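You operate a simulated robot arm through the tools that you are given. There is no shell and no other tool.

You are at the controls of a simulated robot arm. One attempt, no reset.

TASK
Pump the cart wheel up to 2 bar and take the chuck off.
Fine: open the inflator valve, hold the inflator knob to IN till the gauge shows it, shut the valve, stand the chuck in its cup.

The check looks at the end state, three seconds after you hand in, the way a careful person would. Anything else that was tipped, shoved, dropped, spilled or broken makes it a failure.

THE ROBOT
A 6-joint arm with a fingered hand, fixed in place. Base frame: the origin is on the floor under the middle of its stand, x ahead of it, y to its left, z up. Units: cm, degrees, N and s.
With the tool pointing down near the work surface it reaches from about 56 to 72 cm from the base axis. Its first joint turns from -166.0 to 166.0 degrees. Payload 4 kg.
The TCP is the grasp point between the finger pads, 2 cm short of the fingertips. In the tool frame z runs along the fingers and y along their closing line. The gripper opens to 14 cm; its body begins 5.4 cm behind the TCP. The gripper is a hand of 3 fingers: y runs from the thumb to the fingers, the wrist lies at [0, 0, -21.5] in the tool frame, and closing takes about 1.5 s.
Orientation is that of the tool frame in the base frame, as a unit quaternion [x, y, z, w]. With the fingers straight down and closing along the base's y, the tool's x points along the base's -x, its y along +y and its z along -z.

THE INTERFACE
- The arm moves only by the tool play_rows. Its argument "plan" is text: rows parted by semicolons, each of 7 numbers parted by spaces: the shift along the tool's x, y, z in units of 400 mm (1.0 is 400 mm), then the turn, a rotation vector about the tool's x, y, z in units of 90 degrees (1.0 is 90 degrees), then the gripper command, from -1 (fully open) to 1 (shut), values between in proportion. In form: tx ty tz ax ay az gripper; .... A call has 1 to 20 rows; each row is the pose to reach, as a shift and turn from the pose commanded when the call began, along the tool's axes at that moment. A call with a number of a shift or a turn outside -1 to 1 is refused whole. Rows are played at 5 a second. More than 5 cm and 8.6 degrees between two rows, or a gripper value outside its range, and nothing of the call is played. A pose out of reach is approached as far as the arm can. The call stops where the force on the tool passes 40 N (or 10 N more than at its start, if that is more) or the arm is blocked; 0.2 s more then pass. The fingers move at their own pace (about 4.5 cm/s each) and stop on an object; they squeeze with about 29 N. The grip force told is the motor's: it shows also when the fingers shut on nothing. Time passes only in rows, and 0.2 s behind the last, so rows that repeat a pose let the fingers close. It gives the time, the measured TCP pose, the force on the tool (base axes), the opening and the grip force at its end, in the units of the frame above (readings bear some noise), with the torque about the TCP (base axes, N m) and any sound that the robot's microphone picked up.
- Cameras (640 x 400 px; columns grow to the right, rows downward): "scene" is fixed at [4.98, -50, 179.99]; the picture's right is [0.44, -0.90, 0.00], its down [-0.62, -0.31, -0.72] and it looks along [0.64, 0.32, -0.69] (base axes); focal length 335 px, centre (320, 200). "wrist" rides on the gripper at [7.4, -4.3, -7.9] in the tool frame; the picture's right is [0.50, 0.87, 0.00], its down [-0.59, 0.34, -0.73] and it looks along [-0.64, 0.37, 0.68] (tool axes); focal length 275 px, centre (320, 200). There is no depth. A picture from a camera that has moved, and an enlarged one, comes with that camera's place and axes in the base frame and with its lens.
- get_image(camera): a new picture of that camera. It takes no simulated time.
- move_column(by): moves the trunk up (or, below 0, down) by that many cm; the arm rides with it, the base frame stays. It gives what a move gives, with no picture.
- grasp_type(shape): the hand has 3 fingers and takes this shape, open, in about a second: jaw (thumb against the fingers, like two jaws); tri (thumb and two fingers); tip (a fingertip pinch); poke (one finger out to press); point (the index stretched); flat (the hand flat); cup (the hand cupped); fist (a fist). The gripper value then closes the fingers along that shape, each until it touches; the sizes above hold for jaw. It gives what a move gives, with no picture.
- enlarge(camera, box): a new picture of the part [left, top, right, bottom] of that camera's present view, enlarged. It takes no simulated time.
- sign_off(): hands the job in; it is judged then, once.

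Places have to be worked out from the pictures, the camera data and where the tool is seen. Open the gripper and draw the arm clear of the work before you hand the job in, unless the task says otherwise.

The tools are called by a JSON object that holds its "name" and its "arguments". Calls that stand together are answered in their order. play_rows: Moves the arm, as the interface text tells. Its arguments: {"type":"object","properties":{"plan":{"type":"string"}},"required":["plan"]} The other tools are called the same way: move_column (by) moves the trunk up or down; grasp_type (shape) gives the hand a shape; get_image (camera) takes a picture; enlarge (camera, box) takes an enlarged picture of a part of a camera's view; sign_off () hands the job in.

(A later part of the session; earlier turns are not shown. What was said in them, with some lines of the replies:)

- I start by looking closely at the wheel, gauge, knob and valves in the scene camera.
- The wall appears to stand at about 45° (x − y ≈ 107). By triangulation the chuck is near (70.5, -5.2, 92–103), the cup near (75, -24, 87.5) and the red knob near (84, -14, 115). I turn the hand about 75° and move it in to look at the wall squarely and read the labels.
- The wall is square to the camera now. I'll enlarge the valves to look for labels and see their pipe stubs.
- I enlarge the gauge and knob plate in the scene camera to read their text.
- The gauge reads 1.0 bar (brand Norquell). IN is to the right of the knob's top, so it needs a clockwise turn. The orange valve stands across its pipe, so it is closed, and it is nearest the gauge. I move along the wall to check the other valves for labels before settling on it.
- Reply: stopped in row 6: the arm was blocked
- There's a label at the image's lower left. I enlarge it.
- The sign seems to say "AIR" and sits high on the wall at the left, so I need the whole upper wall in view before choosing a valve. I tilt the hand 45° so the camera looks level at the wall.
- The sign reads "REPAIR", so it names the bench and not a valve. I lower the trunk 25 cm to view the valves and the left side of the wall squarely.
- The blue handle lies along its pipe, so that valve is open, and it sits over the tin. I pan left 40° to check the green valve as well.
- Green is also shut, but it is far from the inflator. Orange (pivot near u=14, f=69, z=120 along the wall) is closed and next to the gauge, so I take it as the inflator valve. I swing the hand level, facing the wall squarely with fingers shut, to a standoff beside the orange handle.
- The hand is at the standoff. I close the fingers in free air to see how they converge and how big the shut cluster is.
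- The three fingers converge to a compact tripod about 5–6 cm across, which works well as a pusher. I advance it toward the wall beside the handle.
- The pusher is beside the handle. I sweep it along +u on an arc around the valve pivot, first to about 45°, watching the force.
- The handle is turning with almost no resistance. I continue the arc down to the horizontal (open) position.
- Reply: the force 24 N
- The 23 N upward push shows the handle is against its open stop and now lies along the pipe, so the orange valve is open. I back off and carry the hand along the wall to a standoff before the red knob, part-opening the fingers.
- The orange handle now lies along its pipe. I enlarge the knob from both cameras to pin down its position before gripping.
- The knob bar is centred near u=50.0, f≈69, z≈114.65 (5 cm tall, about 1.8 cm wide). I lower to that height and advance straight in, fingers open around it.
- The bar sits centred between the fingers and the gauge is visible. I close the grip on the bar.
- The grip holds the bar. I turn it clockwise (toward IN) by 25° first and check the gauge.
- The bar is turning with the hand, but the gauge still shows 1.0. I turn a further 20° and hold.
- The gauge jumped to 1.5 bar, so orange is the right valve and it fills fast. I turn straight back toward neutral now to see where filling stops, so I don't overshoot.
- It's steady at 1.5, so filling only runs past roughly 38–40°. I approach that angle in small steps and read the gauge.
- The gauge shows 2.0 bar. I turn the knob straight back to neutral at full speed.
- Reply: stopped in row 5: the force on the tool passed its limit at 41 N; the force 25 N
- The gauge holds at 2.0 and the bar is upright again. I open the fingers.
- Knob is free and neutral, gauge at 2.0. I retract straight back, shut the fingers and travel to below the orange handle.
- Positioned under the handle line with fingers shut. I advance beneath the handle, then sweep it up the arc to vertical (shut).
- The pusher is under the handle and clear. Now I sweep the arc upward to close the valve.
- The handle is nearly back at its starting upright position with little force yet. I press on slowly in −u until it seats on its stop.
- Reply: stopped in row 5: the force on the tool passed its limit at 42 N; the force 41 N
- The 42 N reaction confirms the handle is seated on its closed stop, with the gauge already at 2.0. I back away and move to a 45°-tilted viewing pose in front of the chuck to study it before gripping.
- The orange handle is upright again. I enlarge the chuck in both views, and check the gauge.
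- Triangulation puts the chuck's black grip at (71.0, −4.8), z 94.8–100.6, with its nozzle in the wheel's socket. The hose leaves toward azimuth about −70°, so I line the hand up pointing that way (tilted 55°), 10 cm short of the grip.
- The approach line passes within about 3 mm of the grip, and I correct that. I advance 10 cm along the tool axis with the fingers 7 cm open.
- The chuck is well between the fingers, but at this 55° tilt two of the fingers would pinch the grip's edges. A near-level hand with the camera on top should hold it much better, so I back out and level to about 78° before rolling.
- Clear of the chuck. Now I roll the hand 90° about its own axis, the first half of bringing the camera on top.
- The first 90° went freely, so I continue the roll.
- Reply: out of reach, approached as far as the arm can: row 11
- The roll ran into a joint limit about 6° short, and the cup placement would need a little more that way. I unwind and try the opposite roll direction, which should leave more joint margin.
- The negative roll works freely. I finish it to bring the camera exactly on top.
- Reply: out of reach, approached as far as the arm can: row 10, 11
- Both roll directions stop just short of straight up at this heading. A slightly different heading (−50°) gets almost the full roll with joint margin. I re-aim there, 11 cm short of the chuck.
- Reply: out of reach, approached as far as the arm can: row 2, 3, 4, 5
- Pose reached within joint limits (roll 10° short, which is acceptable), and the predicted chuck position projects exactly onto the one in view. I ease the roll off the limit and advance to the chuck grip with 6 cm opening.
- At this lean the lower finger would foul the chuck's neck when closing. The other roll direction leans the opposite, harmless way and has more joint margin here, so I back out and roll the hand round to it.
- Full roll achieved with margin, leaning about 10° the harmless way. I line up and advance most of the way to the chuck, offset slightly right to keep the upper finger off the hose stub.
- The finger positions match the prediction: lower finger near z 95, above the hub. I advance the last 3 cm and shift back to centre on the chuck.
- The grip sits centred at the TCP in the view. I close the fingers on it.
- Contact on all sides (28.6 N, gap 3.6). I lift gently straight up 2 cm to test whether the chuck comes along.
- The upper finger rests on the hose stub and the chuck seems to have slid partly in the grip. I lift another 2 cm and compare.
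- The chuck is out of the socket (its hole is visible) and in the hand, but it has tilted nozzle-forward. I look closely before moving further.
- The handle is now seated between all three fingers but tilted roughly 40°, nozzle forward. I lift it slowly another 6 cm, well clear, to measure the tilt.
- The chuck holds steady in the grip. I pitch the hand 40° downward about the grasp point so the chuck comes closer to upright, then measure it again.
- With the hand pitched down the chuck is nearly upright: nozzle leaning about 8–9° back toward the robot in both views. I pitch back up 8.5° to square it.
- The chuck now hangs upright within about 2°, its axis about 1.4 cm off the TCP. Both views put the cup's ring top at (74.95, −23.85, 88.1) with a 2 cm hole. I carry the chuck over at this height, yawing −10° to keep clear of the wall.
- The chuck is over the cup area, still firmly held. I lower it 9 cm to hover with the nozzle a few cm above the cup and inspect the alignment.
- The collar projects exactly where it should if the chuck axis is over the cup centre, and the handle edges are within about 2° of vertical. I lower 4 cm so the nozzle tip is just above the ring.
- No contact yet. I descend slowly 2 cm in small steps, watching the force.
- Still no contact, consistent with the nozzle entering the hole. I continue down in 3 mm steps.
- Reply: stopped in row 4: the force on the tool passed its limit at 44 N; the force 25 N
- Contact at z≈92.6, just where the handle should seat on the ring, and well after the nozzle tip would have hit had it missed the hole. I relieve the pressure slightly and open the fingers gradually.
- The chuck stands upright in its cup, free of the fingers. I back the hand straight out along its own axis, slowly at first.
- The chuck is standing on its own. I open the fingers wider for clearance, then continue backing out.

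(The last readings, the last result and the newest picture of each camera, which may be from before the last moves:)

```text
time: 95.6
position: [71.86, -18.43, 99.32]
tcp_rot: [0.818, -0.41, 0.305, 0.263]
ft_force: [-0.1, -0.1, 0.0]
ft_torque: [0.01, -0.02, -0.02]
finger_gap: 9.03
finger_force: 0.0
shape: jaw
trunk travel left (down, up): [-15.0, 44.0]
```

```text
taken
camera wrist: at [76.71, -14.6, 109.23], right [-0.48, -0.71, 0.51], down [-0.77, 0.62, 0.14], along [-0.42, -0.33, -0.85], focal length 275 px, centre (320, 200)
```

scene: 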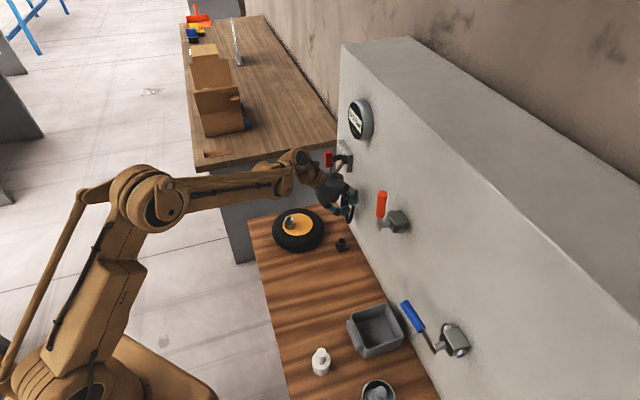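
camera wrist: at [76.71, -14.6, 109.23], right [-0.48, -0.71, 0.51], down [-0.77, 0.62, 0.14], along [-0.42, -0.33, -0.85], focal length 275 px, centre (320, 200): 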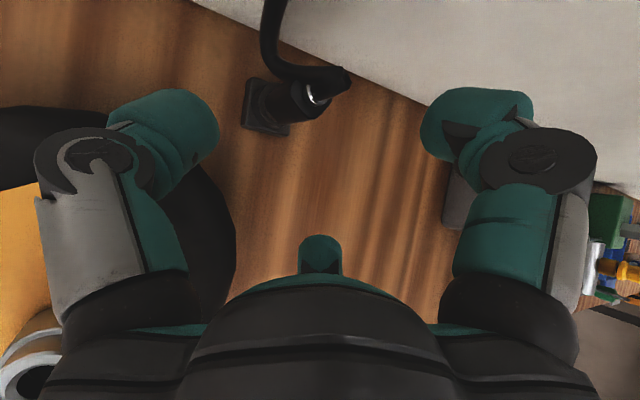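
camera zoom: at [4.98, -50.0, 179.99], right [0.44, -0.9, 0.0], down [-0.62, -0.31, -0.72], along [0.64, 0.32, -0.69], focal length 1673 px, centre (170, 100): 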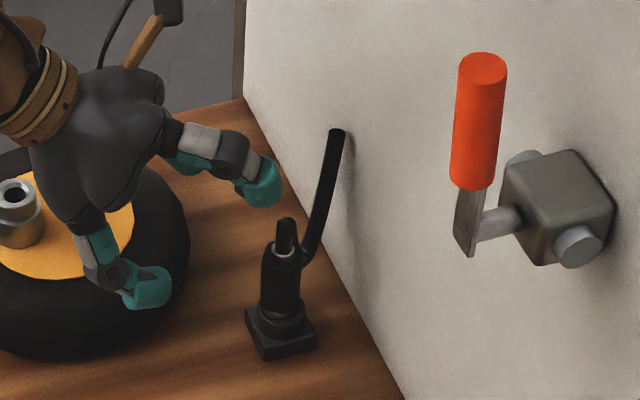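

Chuck stands free in the cup with the hose clear. I continue backing up and away over the wheel.

{"name": "play_rows", "arguments": {"plan": "0 0 -0.05 0 0 0 -0.3; 0 0 -0.1 0 0 0 -0.3; 0 0 -0.15 0 0 0 -0.3; 0 0 -0.2 0 0 0 -0.3; 0 0 -0.25 0 0 0 -0.3; 0 0 -0.3 0 0 0 -0.6; 0.05 0.012 -0.35 0 0 0 -1; 0.1 0.024 -0.4 0 0 0 -1"}}

{"name": "get_image", "arguments": {"camera": "scene"}}

{"name": "enlarge", "arguments": {"camera": "scene", "box": [320, 190, 380, 260]}}

{"name": "enlarge", "arguments": {"camera": "scene", "box": [310, 90, 430, 240]}}

```text
time: 97.4
position: [68.44, -10.09, 113.32]
tcp_rot: [0.818, -0.411, 0.305, 0.262]
ft_force: [-0.2, 0.2, 0.3]
ft_torque: [-0.01, -0.01, -0.02]
finger_gap: 14.0
finger_force: 0.0
shape: jaw
trunk travel left (down, up): [-15.0, 44.0]
```

```text
taken
```

scene: 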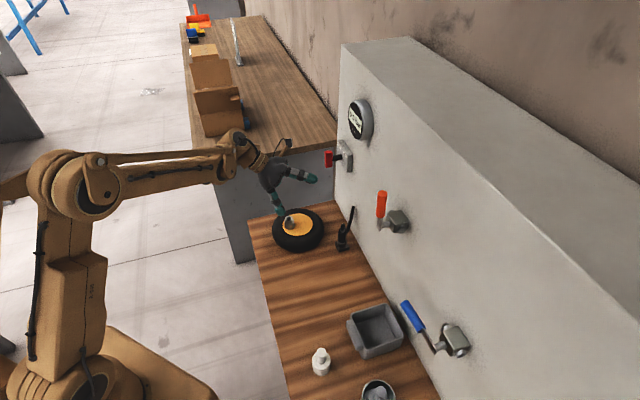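

```text
5.71 times, centred on (350, 225) of scene
camera zoom: at [4.98, -50.0, 179.99], right [0.44, -0.9, 0.0], down [-0.62, -0.31, -0.72], along [0.64, 0.32, -0.69], focal length 1912 px, centre (149, 57)
```

zoom: 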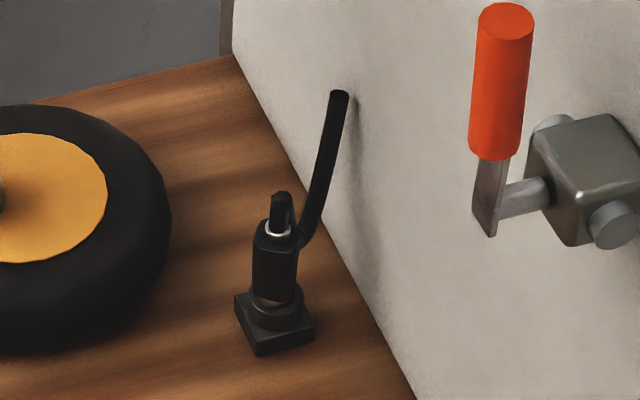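

```text
2.67 times, centred on (370, 165) of scene
camera zoom: at [4.98, -50.0, 179.99], right [0.44, -0.9, 0.0], down [-0.62, -0.31, -0.72], along [0.64, 0.32, -0.69], focal length 892 px, centre (187, 293)
```

zoom: 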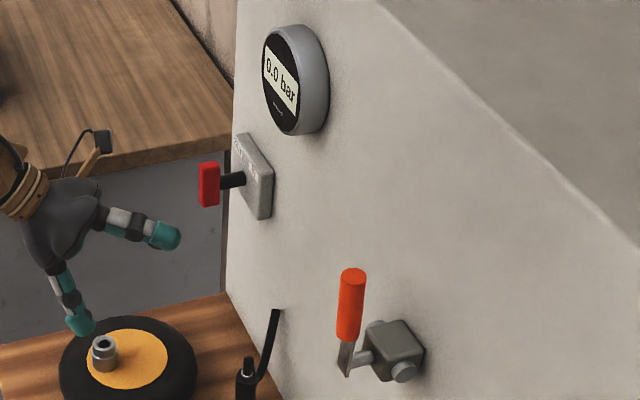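

The chuck stands upright. The gauge now reads 0.0 because the chuck is off the wheel. I zoom in to verify the seating, the valve and the wheel.

{"name": "enlarge", "arguments": {"camera": "scene", "box": [328, 218, 362, 252]}}

{"name": "enlarge", "arguments": {"camera": "scene", "box": [265, 200, 330, 255]}}

{"name": "enlarge", "arguments": {"camera": "scene", "box": [300, 300, 480, 400]}}

{"name": "get_image", "arguments": {"camera": "wrist"}}

```text
11.76 times, centred on (345, 235) of scene
camera zoom: at [4.98, -50.0, 179.99], right [0.44, -0.9, 0.0], down [-0.62, -0.31, -0.72], along [0.64, 0.32, -0.69], focal length 3937 px, centre (26, -212)
```

zoom: 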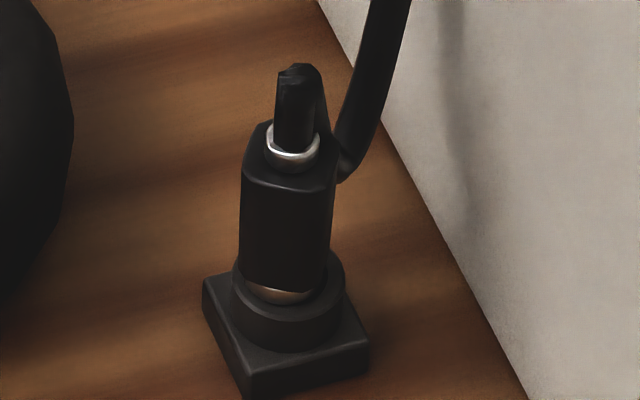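

```text
7.27 times, centred on (298, 228) of scene
camera zoom: at [4.98, -50.0, 179.99], right [0.44, -0.9, 0.0], down [-0.62, -0.31, -0.72], along [0.64, 0.32, -0.69], focal length 2434 px, centre (484, 0)
```

zoom: 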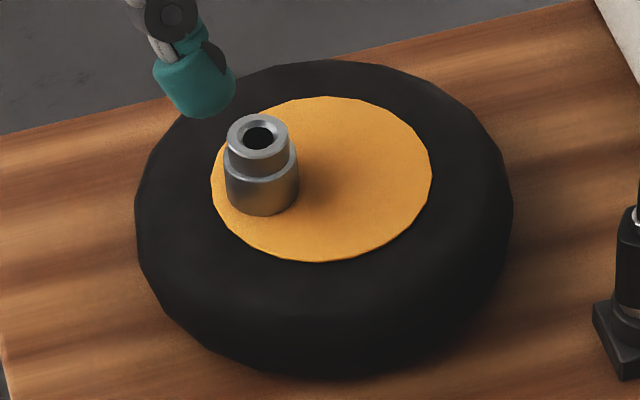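

```text
3.56 times, centred on (390, 350) of scene
camera zoom: at [4.98, -50.0, 179.99], right [0.44, -0.9, 0.0], down [-0.62, -0.31, -0.72], along [0.64, 0.32, -0.69], focal length 1190 px, centre (71, -333)
```

zoom: 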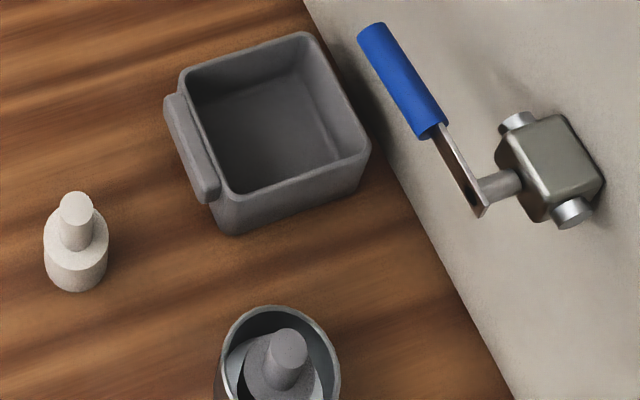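

```text
taken
camera wrist: at [73.33, -6.33, 123.11], right [-0.48, -0.71, 0.51], down [-0.77, 0.62, 0.14], along [-0.42, -0.33, -0.85], focal length 275 px, centre (320, 200)
```

wrist: 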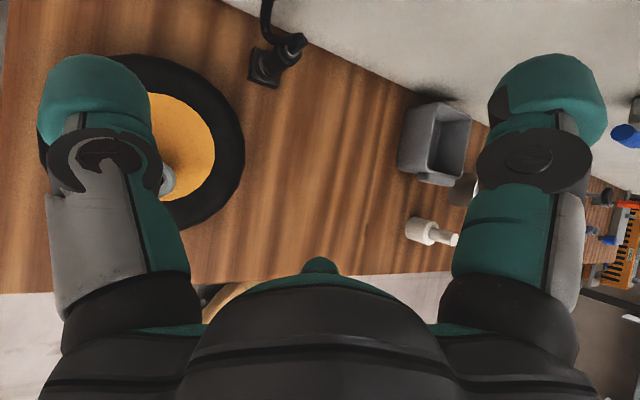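

Chuck is seated upright, the wheel and other items are undisturbed, and the orange valve is shut. I raise the trunk to draw the open hand well clear.

{"name": "move_column", "arguments": {"by": 25}}

{"name": "get_image", "arguments": {"camera": "scene"}}

{"name": "enlarge", "arguments": {"camera": "scene", "box": [260, 90, 430, 260]}}

```text
time: 100.0
position: [68.55, -10.03, 138.18]
tcp_rot: [0.819, -0.41, 0.305, 0.262]
ft_force: [-0.7, 0.1, -0.4]
ft_torque: [-0.01, 0.0, 0.0]
finger_gap: 14.0
finger_force: 0.1
shape: jaw
trunk travel left (down, up): [-40.0, 19.0]
```

```text
taken
```

scene: 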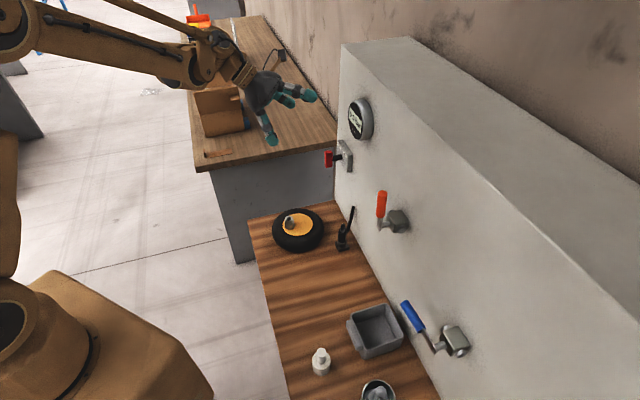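

```text
2.35 times, centred on (345, 175) of scene
camera zoom: at [4.98, -50.0, 179.99], right [0.44, -0.9, 0.0], down [-0.62, -0.31, -0.72], along [0.64, 0.32, -0.69], focal length 787 px, centre (261, 259)
```

zoom: 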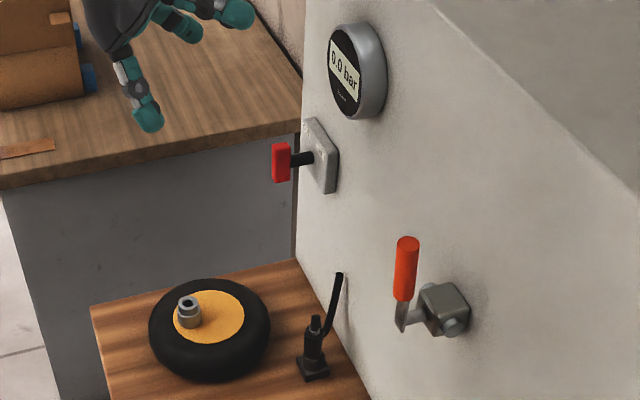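

The wheel was filled to 2.0 bar. The orange valve is shut, the knob is neutral, the chuck stands upright in its cup, and the open hand is well clear. I hand the job in.

{"name": "sign_off", "arguments": {}}

```text
The job is handed in.
```

The wheel is pumped to 2 bar, and the chuck is off it and standing upright in its cup. I've handed the job in.

- **Inflator valve:** I used the orange-handled one. None of the three valves was labelled, but it was the nearest to the gauge. It sent air when I turned the knob. It is now shut hard against its stop.
- **Pressure:** the gauge read 2.0 bar with the knob back at neutral, and still read 2.0 after I shut the valve. It now reads 0.0, most likely because the chuck is off the wheel. That means I couldn't re-check the wheel's pressure once the chuck came off.
- **Chuck:** it tilted in the grip as it came out of the wheel, so I straightened it before lowering it. The nozzle went into the cup's hole and the handle sits on the ring.
- **Surroundings:** nothing else in view looks moved or touched. The hand is open and raised clear.
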